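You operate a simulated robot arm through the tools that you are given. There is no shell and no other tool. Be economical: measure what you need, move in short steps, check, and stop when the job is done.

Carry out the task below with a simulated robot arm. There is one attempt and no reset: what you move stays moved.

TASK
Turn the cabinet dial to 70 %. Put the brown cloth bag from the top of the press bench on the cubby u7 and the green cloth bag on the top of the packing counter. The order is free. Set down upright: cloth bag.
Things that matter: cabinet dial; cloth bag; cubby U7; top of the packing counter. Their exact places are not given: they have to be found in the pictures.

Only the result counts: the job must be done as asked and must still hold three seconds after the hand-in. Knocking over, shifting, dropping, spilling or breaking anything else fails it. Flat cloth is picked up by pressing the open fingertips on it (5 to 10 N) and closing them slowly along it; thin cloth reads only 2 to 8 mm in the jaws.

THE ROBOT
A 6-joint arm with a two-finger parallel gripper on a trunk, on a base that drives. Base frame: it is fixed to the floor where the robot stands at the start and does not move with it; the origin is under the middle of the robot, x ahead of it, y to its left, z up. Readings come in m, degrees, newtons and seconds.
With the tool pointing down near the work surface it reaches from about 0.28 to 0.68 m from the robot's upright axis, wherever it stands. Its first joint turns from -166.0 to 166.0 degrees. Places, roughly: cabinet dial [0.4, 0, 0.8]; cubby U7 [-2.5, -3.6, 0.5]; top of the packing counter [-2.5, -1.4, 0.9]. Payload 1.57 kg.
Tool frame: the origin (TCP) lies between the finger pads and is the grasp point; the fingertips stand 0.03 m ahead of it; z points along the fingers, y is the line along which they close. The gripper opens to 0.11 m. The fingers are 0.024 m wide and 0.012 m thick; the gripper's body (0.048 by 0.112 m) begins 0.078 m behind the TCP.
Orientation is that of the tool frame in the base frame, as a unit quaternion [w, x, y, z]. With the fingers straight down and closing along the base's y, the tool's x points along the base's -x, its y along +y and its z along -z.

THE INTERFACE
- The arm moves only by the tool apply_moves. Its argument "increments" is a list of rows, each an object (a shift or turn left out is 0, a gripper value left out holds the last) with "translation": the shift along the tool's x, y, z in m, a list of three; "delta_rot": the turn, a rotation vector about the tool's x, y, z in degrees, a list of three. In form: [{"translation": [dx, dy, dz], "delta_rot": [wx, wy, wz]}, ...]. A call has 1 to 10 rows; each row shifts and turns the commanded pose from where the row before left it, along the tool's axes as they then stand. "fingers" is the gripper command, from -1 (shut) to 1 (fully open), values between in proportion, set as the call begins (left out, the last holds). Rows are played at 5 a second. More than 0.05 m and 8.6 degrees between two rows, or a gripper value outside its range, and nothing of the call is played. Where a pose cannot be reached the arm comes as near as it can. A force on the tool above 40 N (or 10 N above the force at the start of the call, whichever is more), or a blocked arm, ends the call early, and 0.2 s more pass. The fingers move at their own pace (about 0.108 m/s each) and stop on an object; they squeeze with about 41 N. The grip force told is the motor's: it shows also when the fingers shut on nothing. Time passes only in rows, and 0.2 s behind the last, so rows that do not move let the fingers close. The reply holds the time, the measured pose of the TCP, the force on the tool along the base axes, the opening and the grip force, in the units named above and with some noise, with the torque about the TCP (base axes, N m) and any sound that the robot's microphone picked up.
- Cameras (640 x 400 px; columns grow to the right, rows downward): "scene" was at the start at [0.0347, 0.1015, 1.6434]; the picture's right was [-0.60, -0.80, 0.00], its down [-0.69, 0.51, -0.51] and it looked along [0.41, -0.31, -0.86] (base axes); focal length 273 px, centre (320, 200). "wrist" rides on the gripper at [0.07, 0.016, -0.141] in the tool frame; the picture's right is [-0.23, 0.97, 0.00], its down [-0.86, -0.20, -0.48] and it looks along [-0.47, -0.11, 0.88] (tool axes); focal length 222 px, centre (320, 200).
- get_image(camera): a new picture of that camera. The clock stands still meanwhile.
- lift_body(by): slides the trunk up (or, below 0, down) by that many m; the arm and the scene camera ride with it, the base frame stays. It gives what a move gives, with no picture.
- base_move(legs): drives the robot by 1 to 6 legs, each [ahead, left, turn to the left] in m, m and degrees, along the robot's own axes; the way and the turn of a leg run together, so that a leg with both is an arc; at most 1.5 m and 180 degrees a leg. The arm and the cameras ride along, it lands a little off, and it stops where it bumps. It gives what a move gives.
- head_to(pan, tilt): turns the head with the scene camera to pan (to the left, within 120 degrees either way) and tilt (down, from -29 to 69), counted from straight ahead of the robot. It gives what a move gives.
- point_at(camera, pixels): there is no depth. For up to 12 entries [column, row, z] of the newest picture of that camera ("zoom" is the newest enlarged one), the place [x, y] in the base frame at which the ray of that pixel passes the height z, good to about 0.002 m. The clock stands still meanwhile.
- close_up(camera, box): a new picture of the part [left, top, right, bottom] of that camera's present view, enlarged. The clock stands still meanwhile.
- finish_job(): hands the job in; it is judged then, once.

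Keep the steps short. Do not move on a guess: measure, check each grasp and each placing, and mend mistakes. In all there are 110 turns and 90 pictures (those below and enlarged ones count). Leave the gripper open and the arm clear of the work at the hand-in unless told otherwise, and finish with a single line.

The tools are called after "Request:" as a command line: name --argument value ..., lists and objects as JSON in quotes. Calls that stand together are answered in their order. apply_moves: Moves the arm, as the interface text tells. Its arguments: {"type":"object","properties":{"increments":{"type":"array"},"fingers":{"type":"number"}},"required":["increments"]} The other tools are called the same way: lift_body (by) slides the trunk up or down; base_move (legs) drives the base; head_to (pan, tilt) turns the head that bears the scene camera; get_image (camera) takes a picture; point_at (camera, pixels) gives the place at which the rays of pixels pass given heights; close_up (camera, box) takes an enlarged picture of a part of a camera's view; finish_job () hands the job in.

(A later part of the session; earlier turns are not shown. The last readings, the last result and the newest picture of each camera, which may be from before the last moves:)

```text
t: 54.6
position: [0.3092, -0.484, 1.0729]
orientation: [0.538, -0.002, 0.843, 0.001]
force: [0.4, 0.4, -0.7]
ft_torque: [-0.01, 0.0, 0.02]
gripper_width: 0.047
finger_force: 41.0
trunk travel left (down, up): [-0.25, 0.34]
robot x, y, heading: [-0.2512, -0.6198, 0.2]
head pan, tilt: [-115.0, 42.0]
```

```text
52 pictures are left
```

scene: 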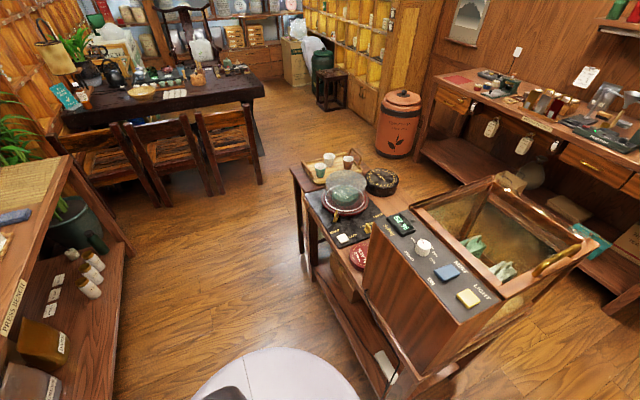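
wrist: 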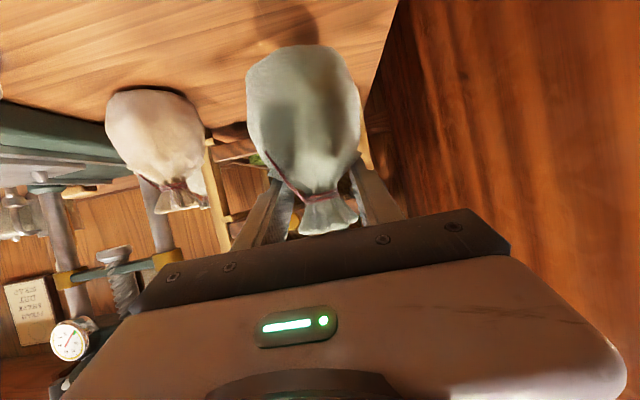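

There are green objects in the glass-sided box on the island, at about (470,245) and (500,270). I'll enlarge them to be sure I hold the right green bag.

Request:
close_up --camera "scene" --box '[360, 160, 600, 320]'

Request:
point_at --camera "scene" --pixels '[[388, 398, 0], [301, 254, 0], [291, 168, 0.75], [600, 240, 0.9], [415, 158, 0.0], [379, 150, 0], [262, 185, 0], [400, 360, 0.75], [432, 80, 0.85], [640, 150, 0.85], [601, 310, 0.0], [130, 250, 0]]'

```text
2.50 times, centred on (480, 240) of scene
```

zoom: 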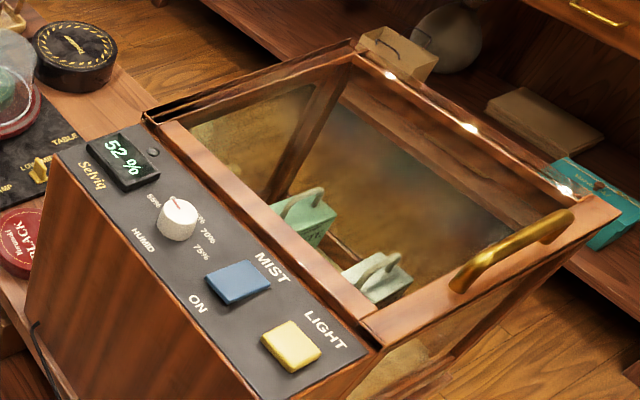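

```text
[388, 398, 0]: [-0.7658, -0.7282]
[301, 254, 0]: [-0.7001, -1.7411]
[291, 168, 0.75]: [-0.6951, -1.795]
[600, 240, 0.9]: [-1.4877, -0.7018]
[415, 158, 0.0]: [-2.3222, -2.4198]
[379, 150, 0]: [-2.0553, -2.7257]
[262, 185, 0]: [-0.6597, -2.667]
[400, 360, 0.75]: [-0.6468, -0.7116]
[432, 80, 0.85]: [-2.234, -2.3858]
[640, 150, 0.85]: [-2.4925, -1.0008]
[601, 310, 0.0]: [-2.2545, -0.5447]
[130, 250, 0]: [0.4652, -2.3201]
```

Those are green tins, not bags, so I do hold the green bag. I'll raise the trunk so the bag clears all furniture. I also need the base's own radius (white arc at (275,347)) and the chair positions for a safe route.

Request:
lift_body --by 0.3

Request:
head_to --pan -100 --tilt 50

Request:
get_image --camera "scene"

```text
t: 57.6
position: [0.309, -0.4846, 1.3719]
orientation: [0.538, -0.002, 0.843, 0.001]
force: [-0.9, 0.5, -0.8]
ft_torque: [0.01, -0.01, 0.0]
gripper_width: 0.0469
finger_force: 40.6
trunk travel left (down, up): [-0.55, 0.04]
robot x, y, heading: [-0.2504, -0.6138, 0.1]
head pan, tilt: [-115.0, 42.0]
```

```text
t: 58.4
position: [0.3101, -0.4837, 1.3718]
orientation: [0.538, -0.002, 0.843, 0.001]
force: [0.4, 0.4, 0.3]
ft_torque: [-0.02, 0.02, -0.01]
gripper_width: 0.0467
finger_force: 40.7
trunk travel left (down, up): [-0.55, 0.04]
robot x, y, heading: [-0.2501, -0.6175, 0.3]
head pan, tilt: [-100.0, 50.0]
```

```text
50 pictures are left
```

scene: 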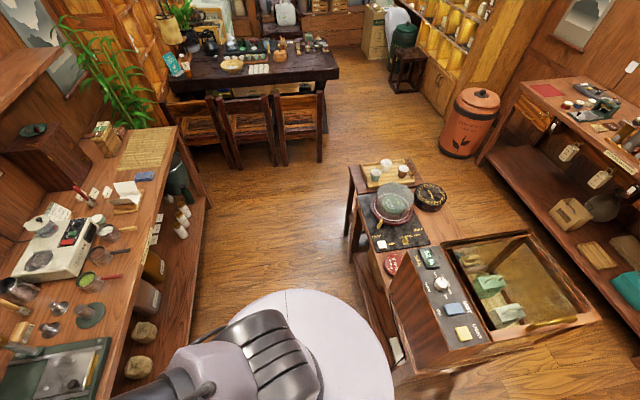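

Request:
point_at --camera "scene" --pixels '[[305, 290, 0.25], [393, 370, 0.25], [305, 290, 0.4], [393, 370, 0.4], [237, 167, 0.0], [283, 165, 0.0], [321, 160, 0.0], [345, 236, 0.0], [402, 370, 0.0], [345, 236, 0.1], [440, 150, 0], [480, 165, 0]]'

```text
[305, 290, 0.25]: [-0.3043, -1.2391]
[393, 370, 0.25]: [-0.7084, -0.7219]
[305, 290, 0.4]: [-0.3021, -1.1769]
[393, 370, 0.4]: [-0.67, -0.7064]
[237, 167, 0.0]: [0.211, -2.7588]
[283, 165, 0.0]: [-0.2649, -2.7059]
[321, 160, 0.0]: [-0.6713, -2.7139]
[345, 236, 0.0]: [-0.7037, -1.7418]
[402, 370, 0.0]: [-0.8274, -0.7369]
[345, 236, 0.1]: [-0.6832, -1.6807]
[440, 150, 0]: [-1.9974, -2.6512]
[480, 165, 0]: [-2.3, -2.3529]
```

The white disc is the trunk top, so it says nothing about the base. The aisle x between the island legs (−0.70) and the bench (0.44) is best driven at x of about −0.13, and the aisle between the island (y −1.74) and the chairs (y −2.70) at y of about −2.22. I'll turn right 90° and shift left.

Request:
base_move --legs '[[0, 0, -90], [0, 0.12, 0]]'

```text
t: 63.4
position: [0.0116, -1.1698, 1.3712]
orientation: [0.385, 0.589, 0.603, -0.376]
force: [0.1, 0.0, -0.1]
ft_torque: [0.0, -0.01, 0.0]
gripper_width: 0.0462
finger_force: 41.7
trunk travel left (down, up): [-0.55, 0.04]
robot x, y, heading: [-0.1269, -0.6111, -88.6]
head pan, tilt: [-100.0, 50.0]
```

Request:
base_move --legs '[[1.1, 0, -1.4], [0, 0, -90]]'

Request:
head_to --pan 0 --tilt 40

Request:
get_image --camera "scene"

```text
t: 72.8
position: [-0.6688, -1.8752, 1.3721]
orientation: [0.01, 0.843, 0.016, -0.538]
force: [-0.3, 0.5, -1.4]
ft_torque: [0.01, 0.01, 0.01]
gripper_width: 0.0286
finger_force: 38.4
trunk travel left (down, up): [-0.55, 0.04]
robot x, y, heading: [-0.1153, -1.7251, -177.5]
head pan, tilt: [-100.0, 50.0]
```

```text
t: 74.6
position: [-0.6681, -1.8742, 1.3713]
orientation: [0.011, 0.843, 0.017, -0.537]
force: [1.2, 1.1, -0.8]
ft_torque: [0.0, -0.01, 0.02]
gripper_width: 0.0283
finger_force: 38.7
trunk travel left (down, up): [-0.55, 0.04]
robot x, y, heading: [-0.1175, -1.7258, -177.7]
head pan, tilt: [0.0, 40.0]
```

```text
49 pictures are left
```

scene: 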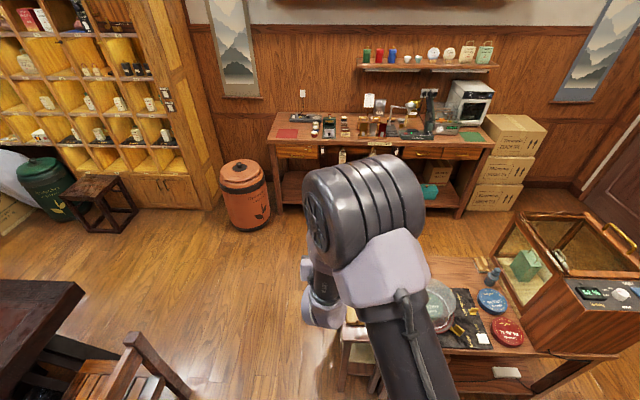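

The jaw opening dropped to 28 mm, so the bag may be slipping. I'll check it in the wrist camera at once.

Request:
get_image --camera "wrist"

```text
48 pictures are left
```

wrist: 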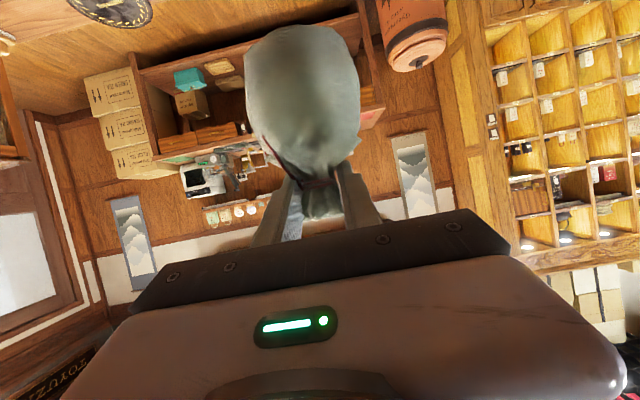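

Request:
close_up --camera "wrist" --box '[230, 130, 410, 240]'

```text
3.56 times, centred on (320, 185) of wrist
```

zoom: 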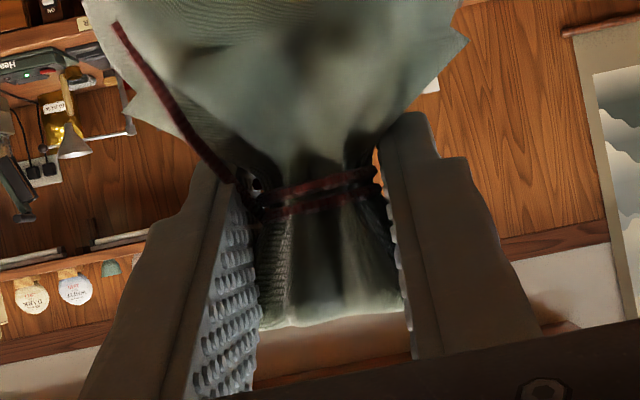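

The bag slid down about 1.5 cm to its tie, and the pads now hold the tie and flare. The flare locks against further slip and the bag still hangs upright. I'll continue carefully to the aisle at y of about −2.2 and then towards the counter.

Request:
base_move --legs '[[0, 0.47, -2.3], [1.2, 0, 0]]'

Request:
get_image --camera "scene"

```text
t: 83.2
position: [-1.8813, -2.3252, 1.373]
orientation: [0.0, 0.843, 0.0, -0.538]
force: [0.4, -0.1, -0.9]
ft_torque: [-0.03, -0.03, 0.01]
gripper_width: 0.0281
finger_force: 37.5
trunk travel left (down, up): [-0.55, 0.04]
robot x, y, heading: [-1.3226, -2.191, -179.9]
head pan, tilt: [0.0, 40.0]
```

```text
46 pictures are left
```

scene: 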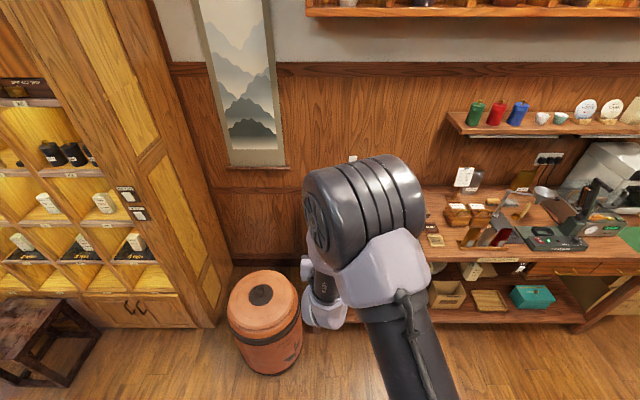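

Request:
get_image --camera "wrist"

```text
45 pictures are left
```

wrist: 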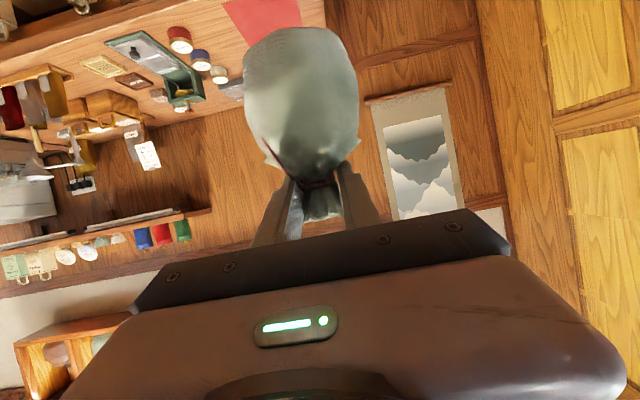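

Request:
close_up --camera "wrist" --box '[80, 0, 340, 140]'

Request:
point_at --camera "wrist" --pixels '[[222, 8, 0.88], [250, 44, 0.88], [300, 2, 0.88], [324, 10, 0.88], [330, 60, 0.88], [240, 100, 0.88], [180, 48, 0.88], [200, 68, 0.88], [105, 42, 0.88], [40, 60, 0.88], [150, 20, 0.88]]'

```text
2.46 times, centred on (210, 70) of wrist
```

zoom: 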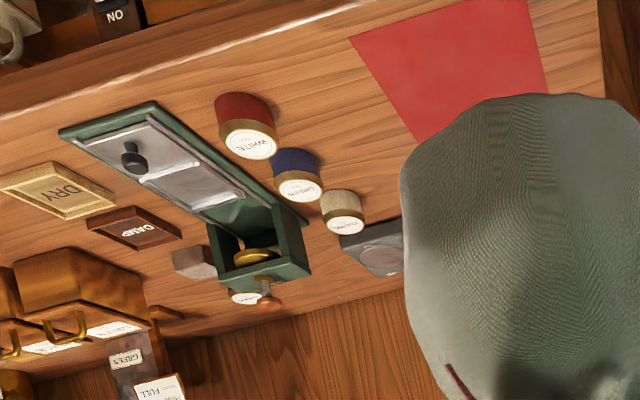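

```text
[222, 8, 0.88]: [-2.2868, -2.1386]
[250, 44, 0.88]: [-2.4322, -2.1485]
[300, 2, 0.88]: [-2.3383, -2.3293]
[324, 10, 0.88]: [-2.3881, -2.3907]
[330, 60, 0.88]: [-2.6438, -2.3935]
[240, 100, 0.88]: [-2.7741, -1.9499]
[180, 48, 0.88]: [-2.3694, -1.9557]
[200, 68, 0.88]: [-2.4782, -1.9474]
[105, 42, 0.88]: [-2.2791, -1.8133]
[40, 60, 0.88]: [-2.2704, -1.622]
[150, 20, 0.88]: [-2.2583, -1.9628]
```

The free patch is between the red mat (edge y about −2.14) and the tins (about y −2.01), with the front edge at about x = −2.22. I'll drive 0.3 m closer, swing the arm right and lower the trunk to inspect.

Request:
base_move --legs '[[0.3, 0, 0]]'

Request:
apply_moves --increments '[{"translation": [0, -0.04, 0]}, {"translation": [0, -0.045, 0]}, {"translation": [0, -0.045, 0]}, {"translation": [0, -0.045, 0]}, {"translation": [0, -0.04, 0]}, {"translation": [0, -0.03, 0]}]'

Request:
lift_body --by -0.25

Request:
get_image --camera "wrist"

Request:
get_image --camera "scene"

```text
t: 85.2
position: [-2.1786, -2.3232, 1.3707]
orientation: [0.001, 0.842, 0.001, -0.539]
force: [0.0, 0.5, -1.1]
ft_torque: [0.01, 0.01, 0.03]
gripper_width: 0.0278
finger_force: 38.2
trunk travel left (down, up): [-0.55, 0.04]
robot x, y, heading: [-1.6192, -2.1921, 179.8]
head pan, tilt: [0.0, 40.0]
```

```text
t: 86.6
position: [-2.1781, -2.077, 1.3719]
orientation: [0.0, 0.843, -0.001, -0.539]
force: [0.9, 0.3, -1.2]
ft_torque: [0.0, 0.01, 0.01]
gripper_width: 0.0278
finger_force: 38.1
trunk travel left (down, up): [-0.55, 0.04]
robot x, y, heading: [-1.6229, -2.1927, 180.1]
head pan, tilt: [0.0, 40.0]
```

```text
t: 89.2
position: [-2.18, -2.0787, 1.1214]
orientation: [0.0, 0.843, 0.0, -0.538]
force: [-1.1, 0.7, -0.9]
ft_torque: [-0.01, -0.04, 0.01]
gripper_width: 0.0277
finger_force: 38.2
trunk travel left (down, up): [-0.3, 0.29]
robot x, y, heading: [-1.6207, -2.1919, 179.8]
head pan, tilt: [0.0, 40.0]
```

```text
43 pictures are left
```

wrist: 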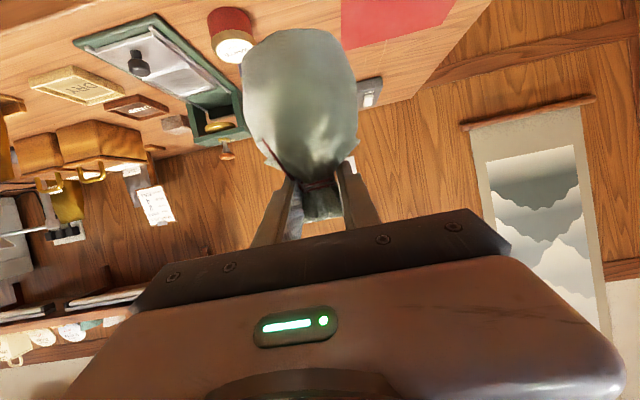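

```text
42 pictures are left
```

scene: 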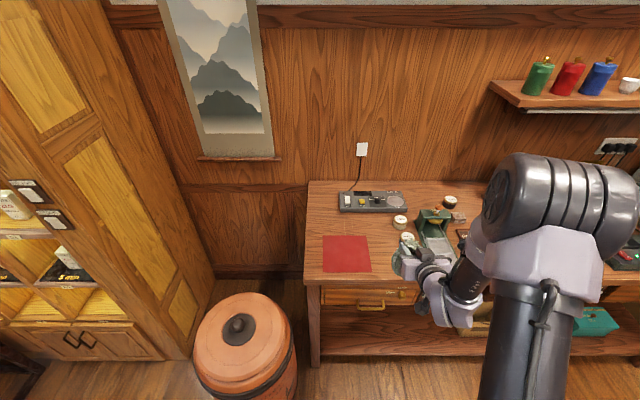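

Request:
point_at --camera "wrist" --pixels '[[343, 50, 0.8], [343, 50, 0.9], [375, 105, 0.9]]'

Request:
point_at --camera "scene" --pixels '[[369, 237, 0.8], [369, 237, 0.9], [372, 272, 0.88], [323, 272, 0.88], [323, 236, 0.88], [365, 221, 0.88], [340, 212, 0.88], [405, 210, 0.88], [400, 231, 0.88], [306, 285, 0.88], [309, 182, 0.88], [408, 248, 0.88]]'

```text
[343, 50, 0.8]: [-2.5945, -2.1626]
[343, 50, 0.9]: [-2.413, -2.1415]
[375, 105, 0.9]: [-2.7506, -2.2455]
```

```text
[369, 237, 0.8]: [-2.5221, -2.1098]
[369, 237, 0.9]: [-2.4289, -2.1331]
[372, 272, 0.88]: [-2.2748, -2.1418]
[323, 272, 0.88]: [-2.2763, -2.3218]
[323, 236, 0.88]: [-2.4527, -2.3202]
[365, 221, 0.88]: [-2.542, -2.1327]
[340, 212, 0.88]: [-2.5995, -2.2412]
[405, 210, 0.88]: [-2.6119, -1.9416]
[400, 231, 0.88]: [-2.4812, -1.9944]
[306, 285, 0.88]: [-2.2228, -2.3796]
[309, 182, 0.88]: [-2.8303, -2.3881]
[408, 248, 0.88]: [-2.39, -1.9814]
```

The counter top is z of about 0.882. A roomy spot is [−2.515, −2.115], behind the mat's corner, with at least 7 cm to the mat, tins and device. I'll drive 0.16 m ahead and then bring the bag over it, still high.

Request:
base_move --legs '[[0.16, 0, 0]]'

Request:
apply_moves --increments '[{"translation": [-0.01, 0.01, 0.04]}, {"translation": [-0.01, 0.01, 0.04]}, {"translation": [-0.01, 0.01, 0.04]}, {"translation": [-0.005, 0.005, 0.04]}, {}]'

Request:
get_image --camera "scene"

Request:
get_image --camera "wrist"

```text
t: 90.6
position: [-2.3436, -2.0793, 1.1211]
orientation: [0.001, 0.843, 0.001, -0.538]
force: [-0.2, 0.0, -0.8]
ft_torque: [-0.02, 0.0, -0.02]
gripper_width: 0.028
finger_force: 37.9
trunk travel left (down, up): [-0.3, 0.29]
robot x, y, heading: [-1.7808, -2.1914, -180.2]
head pan, tilt: [0.0, 40.0]
```

```text
t: 91.8
position: [-2.5042, -2.1142, 1.0859]
orientation: [0.0, 0.843, 0.0, -0.538]
force: [1.2, 0.0, -0.4]
ft_torque: [0.0, -0.01, -0.01]
gripper_width: 0.0277
finger_force: 37.7
trunk travel left (down, up): [-0.3, 0.29]
robot x, y, heading: [-1.7858, -2.1911, -180.2]
head pan, tilt: [0.0, 40.0]
```

```text
41 pictures are left
```

scene: 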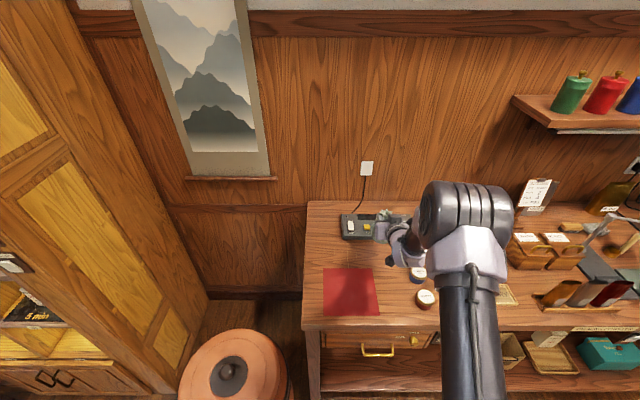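

```text
40 pictures are left
```

wrist: 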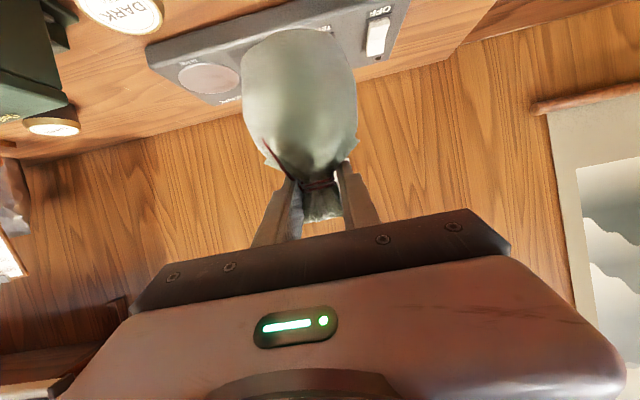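

Request:
point_at --camera "wrist" --pixels '[[150, 45, 0.882], [240, 22, 0.882], [150, 68, 0.9], [380, 55, 0.9], [130, 28, 0.93], [90, 10, 0.93], [50, 20, 0.95]]'

Request:
point_at --camera "scene" --pixels '[[344, 240, 0.882], [370, 240, 0.882], [418, 274, 0.93], [379, 268, 0.882], [425, 298, 0.93]]'

Request:
close_up --camera "scene" --box '[310, 190, 450, 320]'

```text
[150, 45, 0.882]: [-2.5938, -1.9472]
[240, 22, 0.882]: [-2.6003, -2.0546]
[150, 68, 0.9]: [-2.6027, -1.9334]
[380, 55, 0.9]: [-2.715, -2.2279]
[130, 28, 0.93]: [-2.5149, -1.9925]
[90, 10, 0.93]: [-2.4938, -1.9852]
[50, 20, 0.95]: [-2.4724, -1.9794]
```

```text
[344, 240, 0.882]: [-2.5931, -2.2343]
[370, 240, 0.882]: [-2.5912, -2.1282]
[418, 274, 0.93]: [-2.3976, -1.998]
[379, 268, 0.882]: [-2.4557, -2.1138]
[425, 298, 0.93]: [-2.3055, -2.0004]
```

```text
3.08 times, centred on (380, 255) of scene
```

zoom: 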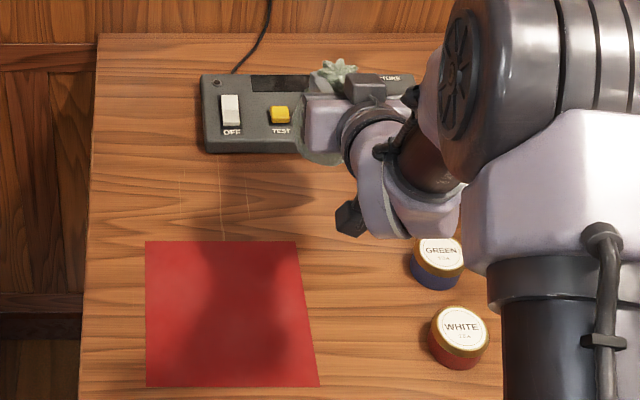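

The gap runs from the mat at x −2.455 to the device front at −2.59, with the dark tin at [−2.50, −1.99]. I'll aim at [−2.515, −2.095] and lower to about 2 cm above the counter.

Request:
apply_moves --increments '[{"translation": [0.02, -0.01, 0.012]}, {"translation": [0.02, -0.01, 0.012]}, {"translation": [0.02, 0, 0.012]}, {"translation": [0.013, 0, 0.01]}, {}]'

Request:
apply_moves --increments '[{"translation": [0.0045, 0, 0.0021]}, {"translation": [0.0045, 0, 0.0021]}, {}]'

Request:
get_image --camera "wrist"

```text
t: 93.0
position: [-2.5141, -2.0942, 0.9986]
orientation: [0.001, 0.843, 0.001, -0.538]
force: [0.1, -0.1, -0.2]
ft_torque: [-0.02, 0.0, -0.01]
gripper_width: 0.0276
finger_force: 38.2
trunk travel left (down, up): [-0.3, 0.29]
robot x, y, heading: [-1.7814, -2.194, -180.0]
head pan, tilt: [0.0, 40.0]
```

```text
t: 93.8
position: [-2.5143, -2.0954, 0.99]
orientation: [0.0, 0.843, 0.001, -0.538]
force: [-0.4, -0.4, -0.2]
ft_torque: [0.04, 0.02, 0.02]
gripper_width: 0.0277
finger_force: 38.4
trunk travel left (down, up): [-0.3, 0.29]
robot x, y, heading: [-1.7803, -2.192, -180.1]
head pan, tilt: [0.0, 40.0]
```

```text
38 pictures are left
```

wrist: 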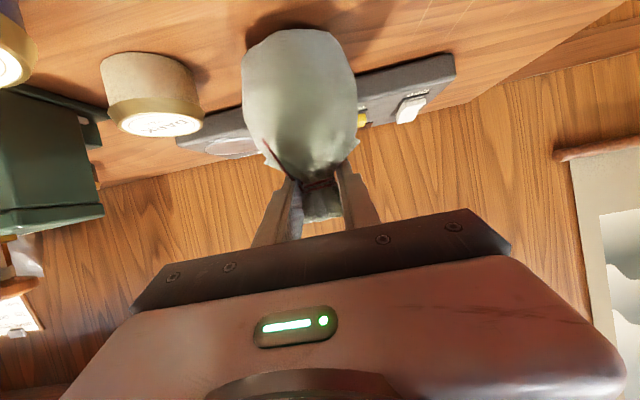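

No contact yet (force −0.2 N). I'll keep lowering in 3 mm steps and watch the vertical force.

Request:
apply_moves --increments '[{"translation": [0.0027, 0, 0.0013]}, {"translation": [0.0027, 0, 0.0013]}, {}]'

Request:
apply_moves --increments '[{"translation": [0.0027, 0, 0.0013]}, {"translation": [0.0018, 0, 0.0008]}, {}]'

Request:
apply_moves --increments '[{"translation": [0.0018, 0, 0.0008]}, {"translation": [0.0018, 0, 0.0008]}, {}]'

```text
t: 94.6
position: [-2.5142, -2.095, 0.9837]
orientation: [0.0, 0.843, 0.0, -0.538]
force: [0.6, 0.1, -0.9]
ft_torque: [-0.01, 0.01, 0.02]
gripper_width: 0.0281
finger_force: 38.5
trunk travel left (down, up): [-0.3, 0.29]
robot x, y, heading: [-1.7822, -2.1919, -179.9]
head pan, tilt: [0.0, 40.0]
```

```text
t: 95.4
position: [-2.5138, -2.0934, 0.982]
orientation: [0.0, 0.842, 0.001, -0.54]
force: [0.3, 2.2, 14.2]
ft_torque: [-0.21, 0.35, 0.0]
gripper_width: 0.0275
finger_force: 38.5
trunk travel left (down, up): [-0.3, 0.29]
robot x, y, heading: [-1.7821, -2.1952, -179.9]
head pan, tilt: [0.0, 40.0]
```

```text
t: 96.3
position: [-2.5146, -2.0937, 0.9816]
orientation: [-0.001, 0.839, 0.002, -0.543]
force: [-0.6, 0.7, 12.0]
ft_torque: [-0.23, 0.07, 0.01]
gripper_width: 0.0276
finger_force: 38.1
trunk travel left (down, up): [-0.3, 0.29]
robot x, y, heading: [-1.7828, -2.1923, -180.0]
head pan, tilt: [0.0, 40.0]
stopped in row 3: the force on the tool passed its limit at 42 N (the readings are from after the stop); the commanded pose is now the measured one
```

There is contact at TCP z of about 0.982, with 42 N momentarily. I'll ease up 1 mm and look before opening.

Request:
apply_moves --increments '[{"translation": [-0.0009, 0, -0.0004]}, {}]'

Request:
get_image --camera "wrist"

Request:
close_up --camera "scene" --box '[310, 190, 450, 320]'

```text
t: 96.9
position: [-2.5145, -2.0943, 0.9813]
orientation: [0.0, 0.84, 0.002, -0.543]
force: [-5.6, 1.1, 14.0]
ft_torque: [-0.25, 0.62, -0.09]
gripper_width: 0.0275
finger_force: 37.8
trunk travel left (down, up): [-0.3, 0.29]
robot x, y, heading: [-1.7856, -2.1924, -180.0]
head pan, tilt: [0.0, 40.0]
```

```text
37 pictures are left
```

wrist: 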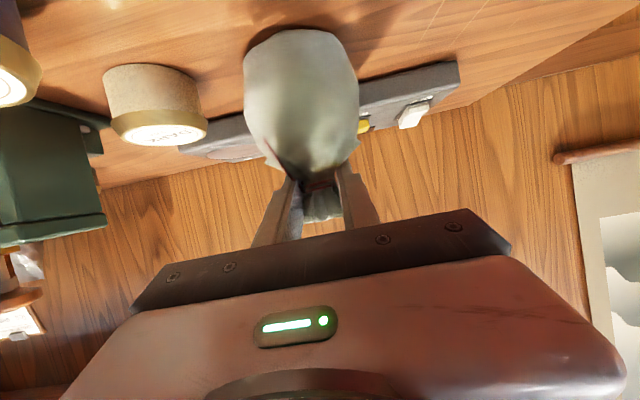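

```text
3.08 times, centred on (380, 255) of scene
```

zoom: 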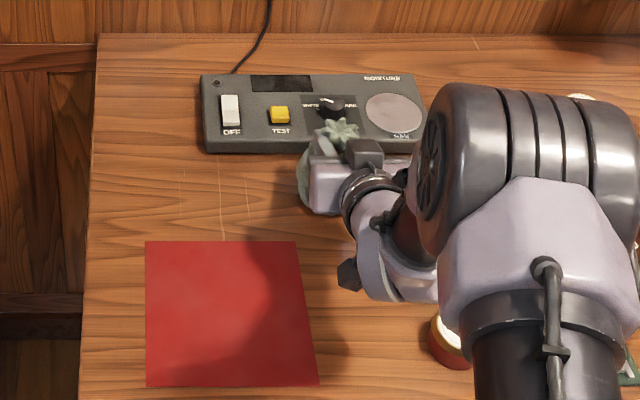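

Only the bag touches the counter, and the tins and device are clear. I'll ease up a little more, open the fingers to about 70 mm, and wait.

Request:
apply_moves --increments '[{"translation": [-0.0014, 0, -0.0006]}, {}]'

Request:
apply_moves --increments '[{}, {}, {}, {}]' --fingers 0.2

Request:
get_image --camera "wrist"

```text
t: 97.5
position: [-2.5155, -2.0931, 0.9811]
orientation: [0.0, 0.841, 0.002, -0.541]
force: [-4.3, -0.4, 10.4]
ft_torque: [-0.2, 0.55, 0.02]
gripper_width: 0.0275
finger_force: 37.8
trunk travel left (down, up): [-0.3, 0.29]
robot x, y, heading: [-1.7851, -2.1937, -179.9]
head pan, tilt: [0.0, 40.0]
```

```text
t: 98.5
position: [-2.5137, -2.0941, 0.978]
orientation: [0.0, 0.842, 0.001, -0.539]
force: [-0.2, 0.3, -0.2]
ft_torque: [0.04, 0.05, 0.0]
gripper_width: 0.0661
finger_force: 0.0
trunk travel left (down, up): [-0.3, 0.29]
robot x, y, heading: [-1.7824, -2.193, -180.1]
head pan, tilt: [0.0, 40.0]
```

```text
35 pictures are left
```

wrist: 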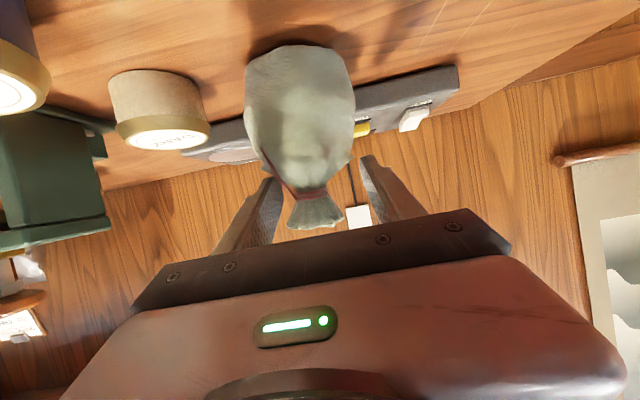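

The bag stands upright and free between the fingers. I'll back straight out level, then along the tool axis.

Request:
apply_moves --increments '[{"translation": [0.0126, 0, -0.0272]}, {"translation": [0.0126, 0, -0.0272]}, {"translation": [0.0126, 0, -0.0272]}, {"translation": [0.0084, 0, -0.0272]}, {"translation": [0, 0, -0.045]}, {"translation": [0, 0, -0.045]}, {}]'

Request:
get_image --camera "wrist"

```text
t: 100.1
position: [-2.3157, -2.0942, 1.0217]
orientation: [-0.001, 0.841, 0.001, -0.541]
force: [-0.5, 0.3, 0.0]
ft_torque: [0.02, 0.01, 0.0]
gripper_width: 0.066
finger_force: 0.0
trunk travel left (down, up): [-0.3, 0.29]
robot x, y, heading: [-1.7846, -2.1949, -180.2]
head pan, tilt: [0.0, 40.0]
```

```text
34 pictures are left
```

wrist: 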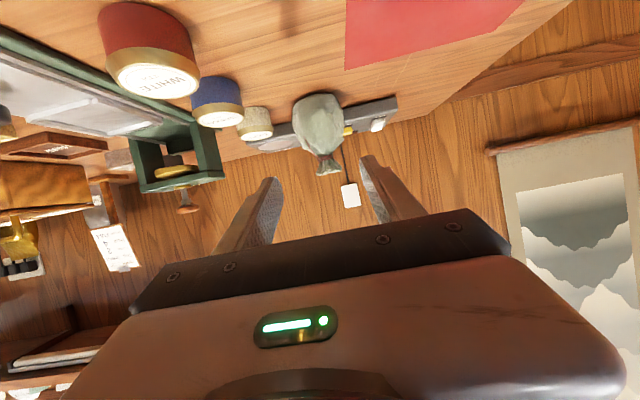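

The green bag is done. Next I'll raise the trunk, back off, and look at the cubbies and their labels.

Request:
lift_body --by 0.25

Request:
base_move --legs '[[-0.7, 0, 0]]'

Request:
head_to --pan 45 --tilt 40

Request:
get_image --camera "scene"

```text
t: 102.7
position: [-2.3154, -2.0948, 1.2729]
orientation: [-0.001, 0.841, 0.001, -0.541]
force: [0.5, 0.7, -0.1]
ft_torque: [0.0, -0.01, 0.01]
gripper_width: 0.066
finger_force: 0.0
trunk travel left (down, up): [-0.55, 0.04]
robot x, y, heading: [-1.7844, -2.1959, -180.2]
head pan, tilt: [0.0, 40.0]
```

```text
t: 106.6
position: [-1.597, -2.0945, 1.2737]
orientation: [-0.001, 0.841, 0.002, -0.541]
force: [0.0, 0.4, -0.1]
ft_torque: [0.03, 0.02, -0.01]
gripper_width: 0.0657
finger_force: 0.2
trunk travel left (down, up): [-0.55, 0.04]
robot x, y, heading: [-1.0648, -2.1882, -179.8]
head pan, tilt: [0.0, 40.0]
```

```text
t: 107.7
position: [-1.5967, -2.0943, 1.2727]
orientation: [-0.001, 0.841, 0.001, -0.541]
force: [0.7, -0.1, -0.2]
ft_torque: [0.01, 0.0, -0.01]
gripper_width: 0.066
finger_force: 0.0
trunk travel left (down, up): [-0.55, 0.04]
robot x, y, heading: [-1.0652, -2.1859, -179.7]
head pan, tilt: [45.0, 40.0]
```

```text
33 pictures are left
```

scene: 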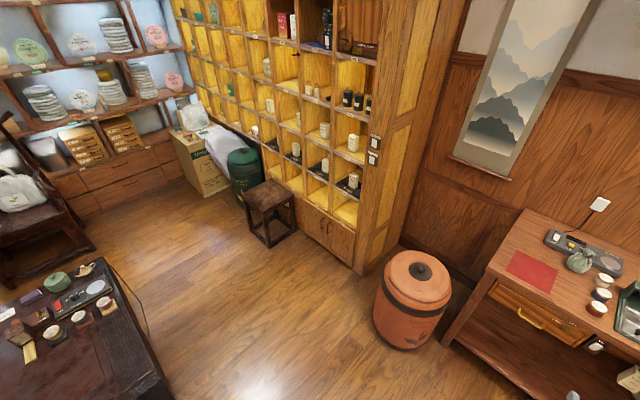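

Request:
close_up --camera "scene" --box '[240, 70, 400, 260]'

Request:
point_at --camera "scene" --pixels '[[360, 274, 0], [252, 207, 0], [296, 243, 0], [268, 245, 0], [248, 190, 0.45], [262, 208, 0.45], [295, 198, 0.45], [270, 182, 0.45], [160, 360, 0.75], [357, 228, 0.42], [330, 215, 0.42], [303, 198, 0.42]]'

```text
2.11 times, centred on (320, 165) of scene
```

zoom: 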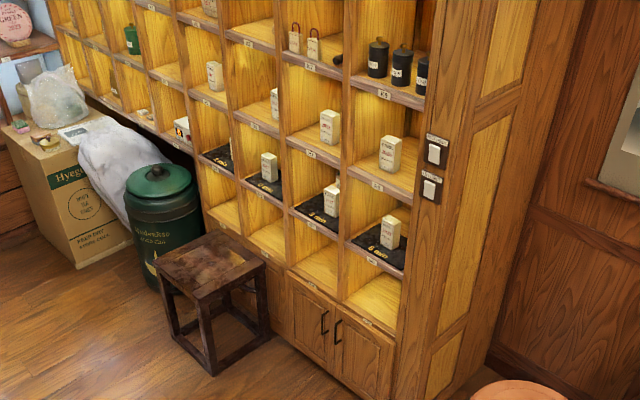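

```text
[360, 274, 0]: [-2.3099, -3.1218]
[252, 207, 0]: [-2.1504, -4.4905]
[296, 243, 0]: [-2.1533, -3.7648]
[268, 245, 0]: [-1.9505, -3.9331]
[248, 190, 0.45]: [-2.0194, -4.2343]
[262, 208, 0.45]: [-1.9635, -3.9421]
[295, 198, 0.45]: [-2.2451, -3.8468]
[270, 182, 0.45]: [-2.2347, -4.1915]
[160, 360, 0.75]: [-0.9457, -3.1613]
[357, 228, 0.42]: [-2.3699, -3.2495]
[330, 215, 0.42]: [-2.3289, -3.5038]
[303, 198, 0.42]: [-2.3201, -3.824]
```

Request:
close_up --camera "scene" --box '[320, 140, 370, 235]'

Request:
close_up --camera "scene" --box '[285, 140, 345, 215]'

```text
4.21 times, centred on (345, 188) of scene
```

zoom: 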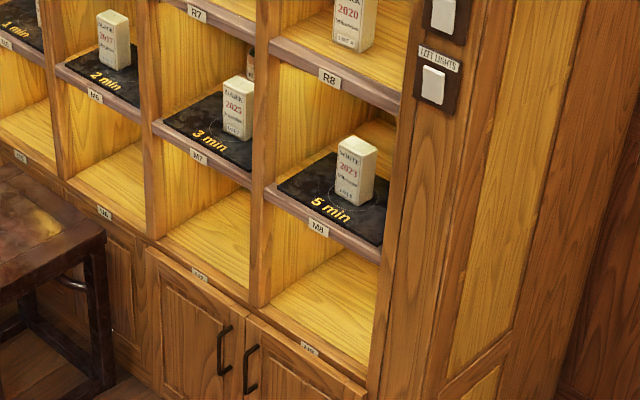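

```text
5.33 times, centred on (315, 178) of scene
```

zoom: 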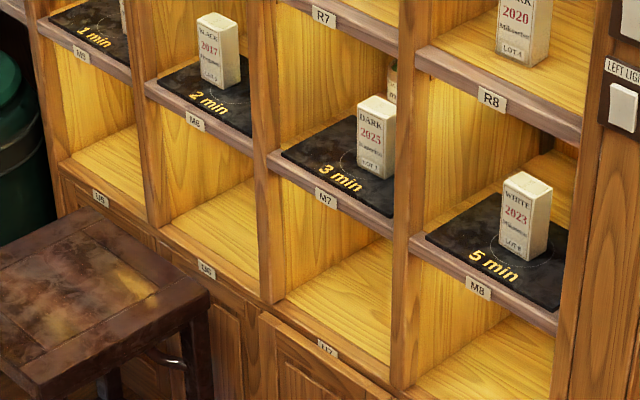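

The labels read M7 above and U7 below it: the second cubby from the right in the bottom row. It is empty, spans y of about −3.53 to −3.77, with its floor at z of about 0.445, and the stool is off to its side. Now I'll go back to fetch the brown bag.

Request:
base_move --legs '[[-0.95, 0, 0], [0, 0, -90], [1.45, 0, 0]]'

```text
t: 123.2
position: [0.0014, -0.2244, 1.272]
orientation: [0.385, -0.592, 0.597, 0.38]
force: [-1.1, -0.5, 0.0]
ft_torque: [0.05, -0.03, -0.01]
gripper_width: 0.0661
finger_force: 0.1
trunk travel left (down, up): [-0.55, 0.04]
robot x, y, heading: [-0.1011, -0.7526, 89.6]
head pan, tilt: [45.0, 40.0]
```

Request:
base_move --legs '[[0, 0.13, 0], [0, 0, -89.6]]'

Request:
apply_moves --increments '[{"translation": [0, 0.04, 0]}, {"translation": [0, 0.04, 0]}, {"translation": [0, 0.04, 0]}, {"translation": [0, 0.04, 0]}, {"translation": [0, 0.04, 0]}]'

Request:
lift_body --by -0.2

Request:
get_image --camera "wrist"

```text
t: 128.3
position: [0.2991, -0.8579, 1.2729]
orientation: [0.541, 0.003, 0.841, -0.003]
force: [0.4, 0.1, -0.2]
ft_torque: [-0.01, 0.01, 0.0]
gripper_width: 0.0661
finger_force: 0.0
trunk travel left (down, up): [-0.55, 0.04]
robot x, y, heading: [-0.2289, -0.7589, -0.6]
head pan, tilt: [45.0, 40.0]
```

```text
t: 129.5
position: [0.3007, -0.655, 1.2742]
orientation: [0.541, 0.002, 0.841, -0.003]
force: [-0.2, 0.2, -0.2]
ft_torque: [-0.01, 0.02, -0.03]
gripper_width: 0.0662
finger_force: 0.0
trunk travel left (down, up): [-0.55, 0.04]
robot x, y, heading: [-0.2382, -0.7535, -0.5]
head pan, tilt: [45.0, 40.0]
```

```text
t: 131.7
position: [0.3017, -0.6574, 1.0744]
orientation: [0.541, 0.003, 0.841, -0.003]
force: [0.2, -0.4, -0.8]
ft_torque: [0.01, 0.0, -0.05]
gripper_width: 0.0659
finger_force: 0.1
trunk travel left (down, up): [-0.35, 0.24]
robot x, y, heading: [-0.2329, -0.7544, -0.6]
head pan, tilt: [45.0, 40.0]
```

```text
29 pictures are left
```

wrist: 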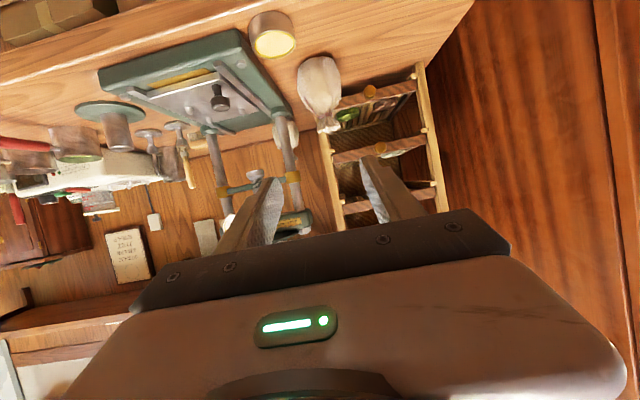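

Request:
close_up --camera "wrist" --box '[250, 40, 390, 150]'

```text
3.64 times, centred on (320, 95) of wrist
```

zoom: 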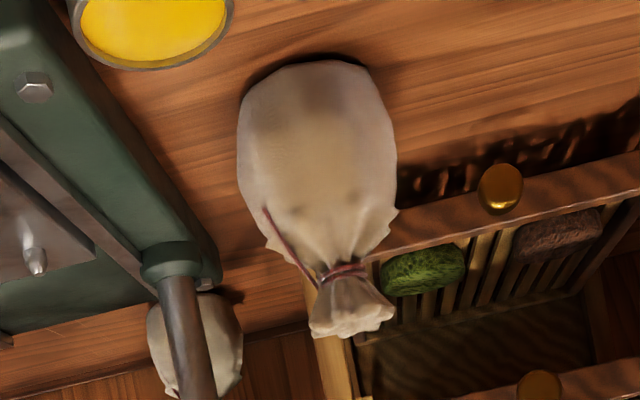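

There is a third pale bag behind the press post at about (285,130). Before gripping I'll compare the colours from the scene camera.

Request:
head_to --pan -5 --tilt 35

Request:
get_image --camera "scene"

Request:
point_at --camera "zoom" --pixels '[[346, 272, 0.92], [346, 272, 0.94], [346, 272, 0.96], [320, 62, 0.86], [235, 295, 0.86], [325, 335, 0.96]]'

```text
t: 132.9
position: [0.3014, -0.656, 1.0745]
orientation: [0.541, 0.003, 0.841, -0.003]
force: [-0.8, 0.4, -0.2]
ft_torque: [-0.01, -0.01, -0.01]
gripper_width: 0.066
finger_force: 0.0
trunk travel left (down, up): [-0.35, 0.24]
robot x, y, heading: [-0.2313, -0.7554, -0.3]
head pan, tilt: [-5.0, 35.0]
```

```text
27 pictures are left
```

scene: 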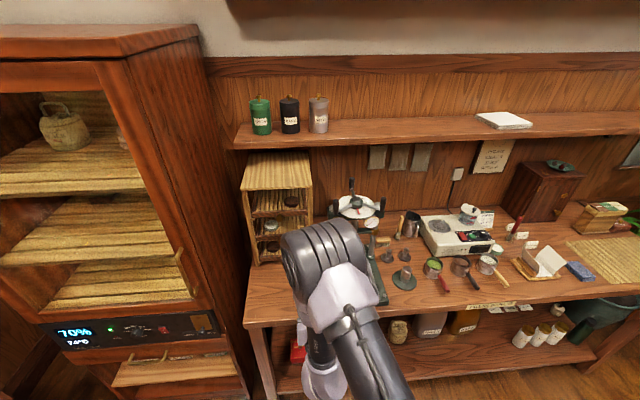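

```text
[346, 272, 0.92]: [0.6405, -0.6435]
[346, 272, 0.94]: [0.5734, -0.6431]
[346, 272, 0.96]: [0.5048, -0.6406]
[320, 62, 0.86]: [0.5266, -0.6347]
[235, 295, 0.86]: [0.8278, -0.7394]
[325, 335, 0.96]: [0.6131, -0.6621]
```

The third bag is hidden from here. I'll slide the arm 0.16 m left to see it past the post.

Request:
apply_moves --increments '[{"translation": [0, 0.04, 0]}, {"translation": [0, 0.04, 0]}, {"translation": [0, 0.04, 0]}, {"translation": [0, 0.04, 0]}]'

Request:
close_up --camera "wrist" --box '[190, 60, 370, 170]'

```text
t: 133.9
position: [0.3037, -0.4947, 1.0736]
orientation: [0.541, 0.002, 0.841, -0.003]
force: [0.0, 1.1, 0.0]
ft_torque: [0.0, -0.04, 0.03]
gripper_width: 0.0662
finger_force: 0.0
trunk travel left (down, up): [-0.35, 0.24]
robot x, y, heading: [-0.2343, -0.7526, -0.6]
head pan, tilt: [-5.0, 35.0]
```

```text
3.56 times, centred on (280, 115) of wrist
```

zoom: 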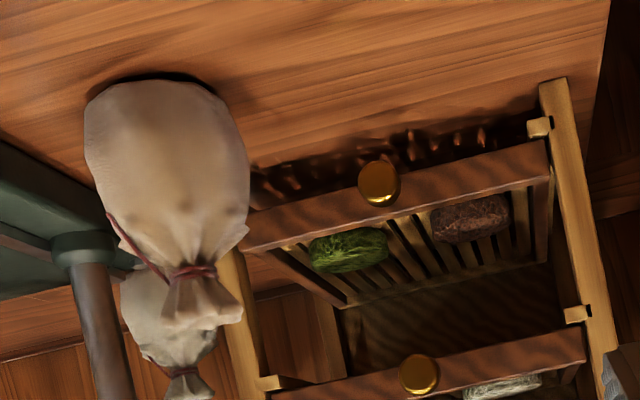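

The front bag is tan and the one behind is whitish grey, so the front bag is the brown one. Its neck is at [0.573, −0.643, 0.94], agreeing with before. I'll approach to 8 cm in front, this time 1 cm higher so the pads hold the tie and flare.

Request:
apply_moves --increments '[{"translation": [0, -0.049, 0]}, {"translation": [0, -0.049, 0]}, {"translation": [0, -0.05, 0]}, {"translation": [0.004, 0, 0.043]}, {"translation": [0.004, 0, 0.043]}, {"translation": [0.004, 0, 0.043]}, {"translation": [0.004, 0, 0.043]}, {"translation": [0.005, 0, 0.042]}, {}]' --fingers 0.3

Request:
get_image --camera "wrist"

```text
t: 135.9
position: [0.4868, -0.6485, 0.9666]
orientation: [0.541, 0.003, 0.841, -0.004]
force: [-0.1, -0.5, 0.2]
ft_torque: [0.01, -0.01, 0.01]
gripper_width: 0.0716
finger_force: 0.1
trunk travel left (down, up): [-0.35, 0.24]
robot x, y, heading: [-0.2292, -0.7515, -0.6]
head pan, tilt: [-5.0, 35.0]
```

```text
25 pictures are left
```

wrist: 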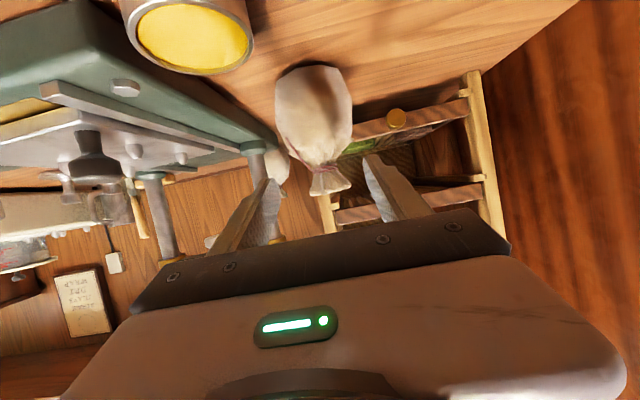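

The neck is centred at y = −0.648, z about 0.945. I'll go in the last 8.6 cm to z = 0.956.

Request:
apply_moves --increments '[{"translation": [-0.0065, 0, 0.0207]}, {"translation": [-0.0065, 0, 0.0207]}, {"translation": [-0.0065, 0, 0.0207]}, {"translation": [-0.0065, 0, 0.0207]}, {}]'

Request:
get_image --camera "wrist"

```text
t: 137.1
position: [0.5729, -0.6473, 0.9544]
orientation: [0.541, 0.002, 0.841, -0.002]
force: [-0.8, -0.3, -0.5]
ft_torque: [0.02, -0.02, 0.0]
gripper_width: 0.0714
finger_force: 0.1
trunk travel left (down, up): [-0.35, 0.24]
robot x, y, heading: [-0.2322, -0.7525, -0.6]
head pan, tilt: [-5.0, 35.0]
```

```text
24 pictures are left
```

wrist: 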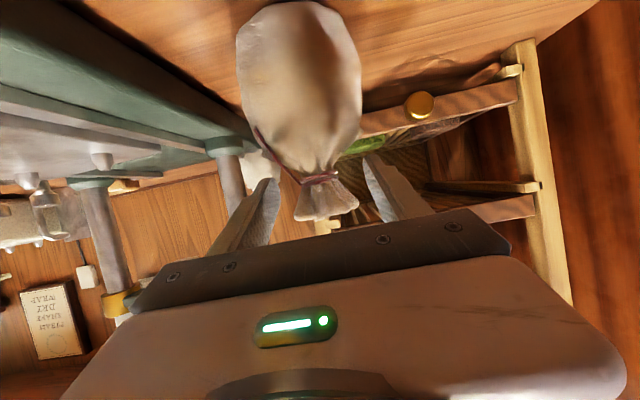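

The bag sits slightly nearer than the TCP, so I'll back 8 mm, then close and lift a little.

Request:
apply_moves --increments '[{"translation": [0.0033, 0, -0.0073]}, {}]'

Request:
apply_moves --increments '[{}, {}, {}, {}, {}]' --fingers -1

Request:
apply_moves --increments '[{"translation": [-0.009, 0, -0.004]}, {"translation": [-0.009, 0, -0.004]}, {"translation": [-0.018, 0, -0.008]}, {}]'

Request:
get_image --camera "wrist"

```text
t: 137.7
position: [0.5656, -0.6474, 0.9548]
orientation: [0.541, 0.002, 0.841, -0.003]
force: [0.1, 0.8, 1.3]
ft_torque: [0.0, 0.0, 0.0]
gripper_width: 0.0716
finger_force: 0.1
trunk travel left (down, up): [-0.35, 0.24]
robot x, y, heading: [-0.2338, -0.7518, -0.2]
head pan, tilt: [-5.0, 35.0]
```

```text
t: 138.9
position: [0.5647, -0.648, 0.9548]
orientation: [0.541, 0.003, 0.841, -0.003]
force: [-0.4, 0.3, 0.5]
ft_torque: [0.01, 0.01, 0.01]
gripper_width: 0.0296
finger_force: 39.2
trunk travel left (down, up): [-0.35, 0.24]
robot x, y, heading: [-0.2314, -0.7539, -0.6]
head pan, tilt: [-5.0, 35.0]
```

```text
t: 139.9
position: [0.5669, -0.6478, 0.9934]
orientation: [0.541, 0.003, 0.841, -0.003]
force: [-0.4, 0.1, -1.3]
ft_torque: [0.02, -0.01, -0.02]
gripper_width: 0.0295
finger_force: 38.8
trunk travel left (down, up): [-0.35, 0.24]
robot x, y, heading: [-0.2351, -0.7554, -0.6]
head pan, tilt: [-5.0, 35.0]
```

```text
23 pictures are left
```

wrist: 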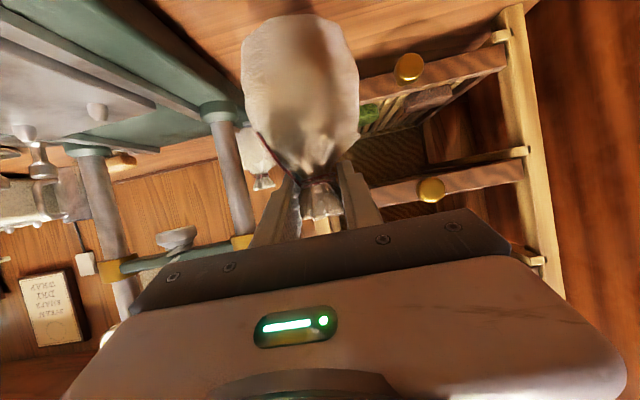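

The grip is 29.5 mm on the tie and flare and the bag has lifted. I'll retreat, raise the trunk and check before driving.

Request:
apply_moves --increments '[{"translation": [0, 0, -0.04]}, {"translation": [0, 0, -0.045]}, {"translation": [0, 0, -0.045]}, {"translation": [0, 0, -0.045]}, {"translation": [0, 0, -0.045]}, {}]'

Request:
lift_body --by 0.2

Request:
base_move --legs '[[0, 0, -89.5], [0, 0.11, 0], [1.0, 0, 0]]'

Request:
get_image --camera "wrist"

```text
t: 141.3
position: [0.3669, -0.6438, 1.0863]
orientation: [0.542, 0.003, 0.841, -0.003]
force: [-0.2, -0.6, -2.1]
ft_torque: [0.01, 0.03, 0.02]
gripper_width: 0.0295
finger_force: 39.2
trunk travel left (down, up): [-0.35, 0.24]
robot x, y, heading: [-0.2323, -0.753, -0.5]
head pan, tilt: [-5.0, 35.0]
```

```text
t: 143.5
position: [0.3661, -0.6446, 1.2865]
orientation: [0.54, 0.003, 0.841, -0.003]
force: [-0.8, 0.6, 0.3]
ft_torque: [-0.01, -0.02, 0.0]
gripper_width: 0.0296
finger_force: 39.4
trunk travel left (down, up): [-0.55, 0.04]
robot x, y, heading: [-0.2326, -0.7517, -0.4]
head pan, tilt: [-5.0, 35.0]
```

```text
t: 153.4
position: [-0.0368, -2.3703, 1.2867]
orientation: [0.379, 0.599, 0.591, -0.386]
force: [0.6, -0.6, -1.0]
ft_torque: [-0.03, -0.03, 0.0]
gripper_width: 0.0289
finger_force: 38.9
trunk travel left (down, up): [-0.55, 0.04]
robot x, y, heading: [-0.144, -1.7697, -90.8]
head pan, tilt: [-5.0, 35.0]
```

```text
22 pictures are left
```

wrist: 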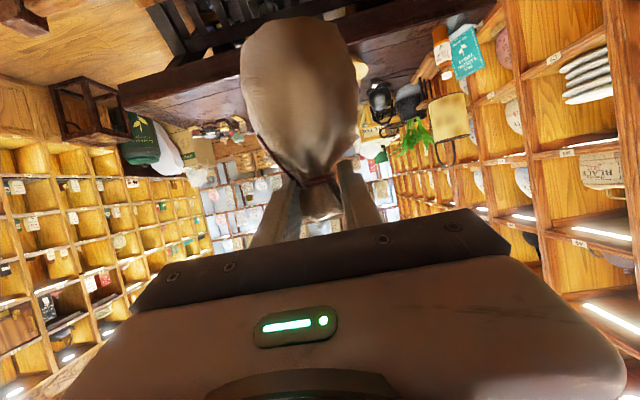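

The bag is held steadily, with the width at 28.9 mm. I'll turn towards −x, slide into the aisle at y of about −2.2, and drive on to x of about −1.5.

Request:
base_move --legs '[[0, 0, -89.2], [0, 0.43, 0], [1.36, 0, 0]]'

Request:
head_to --pan 55 --tilt 40

Request:
get_image --camera "scene"

```text
t: 166.2
position: [-2.0962, -2.3851, 1.2868]
orientation: [0.008, 0.841, 0.014, -0.541]
force: [0.1, -0.3, -0.4]
ft_torque: [0.02, -0.02, -0.01]
gripper_width: 0.0285
finger_force: 38.5
trunk travel left (down, up): [-0.55, 0.04]
robot x, y, heading: [-1.5001, -2.2487, -178.3]
head pan, tilt: [-5.0, 35.0]
```

```text
t: 167.4
position: [-2.0972, -2.3845, 1.2854]
orientation: [0.008, 0.841, 0.014, -0.541]
force: [0.4, -0.4, -1.1]
ft_torque: [-0.02, -0.02, -0.03]
gripper_width: 0.0284
finger_force: 39.0
trunk travel left (down, up): [-0.55, 0.04]
robot x, y, heading: [-1.5, -2.2522, -178.4]
head pan, tilt: [55.0, 40.0]
```

```text
21 pictures are left
```

scene: 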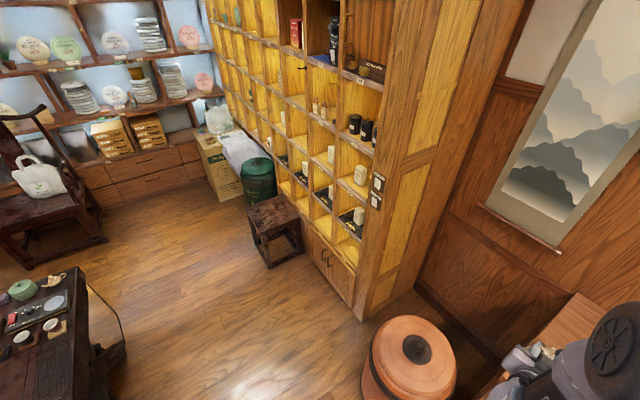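

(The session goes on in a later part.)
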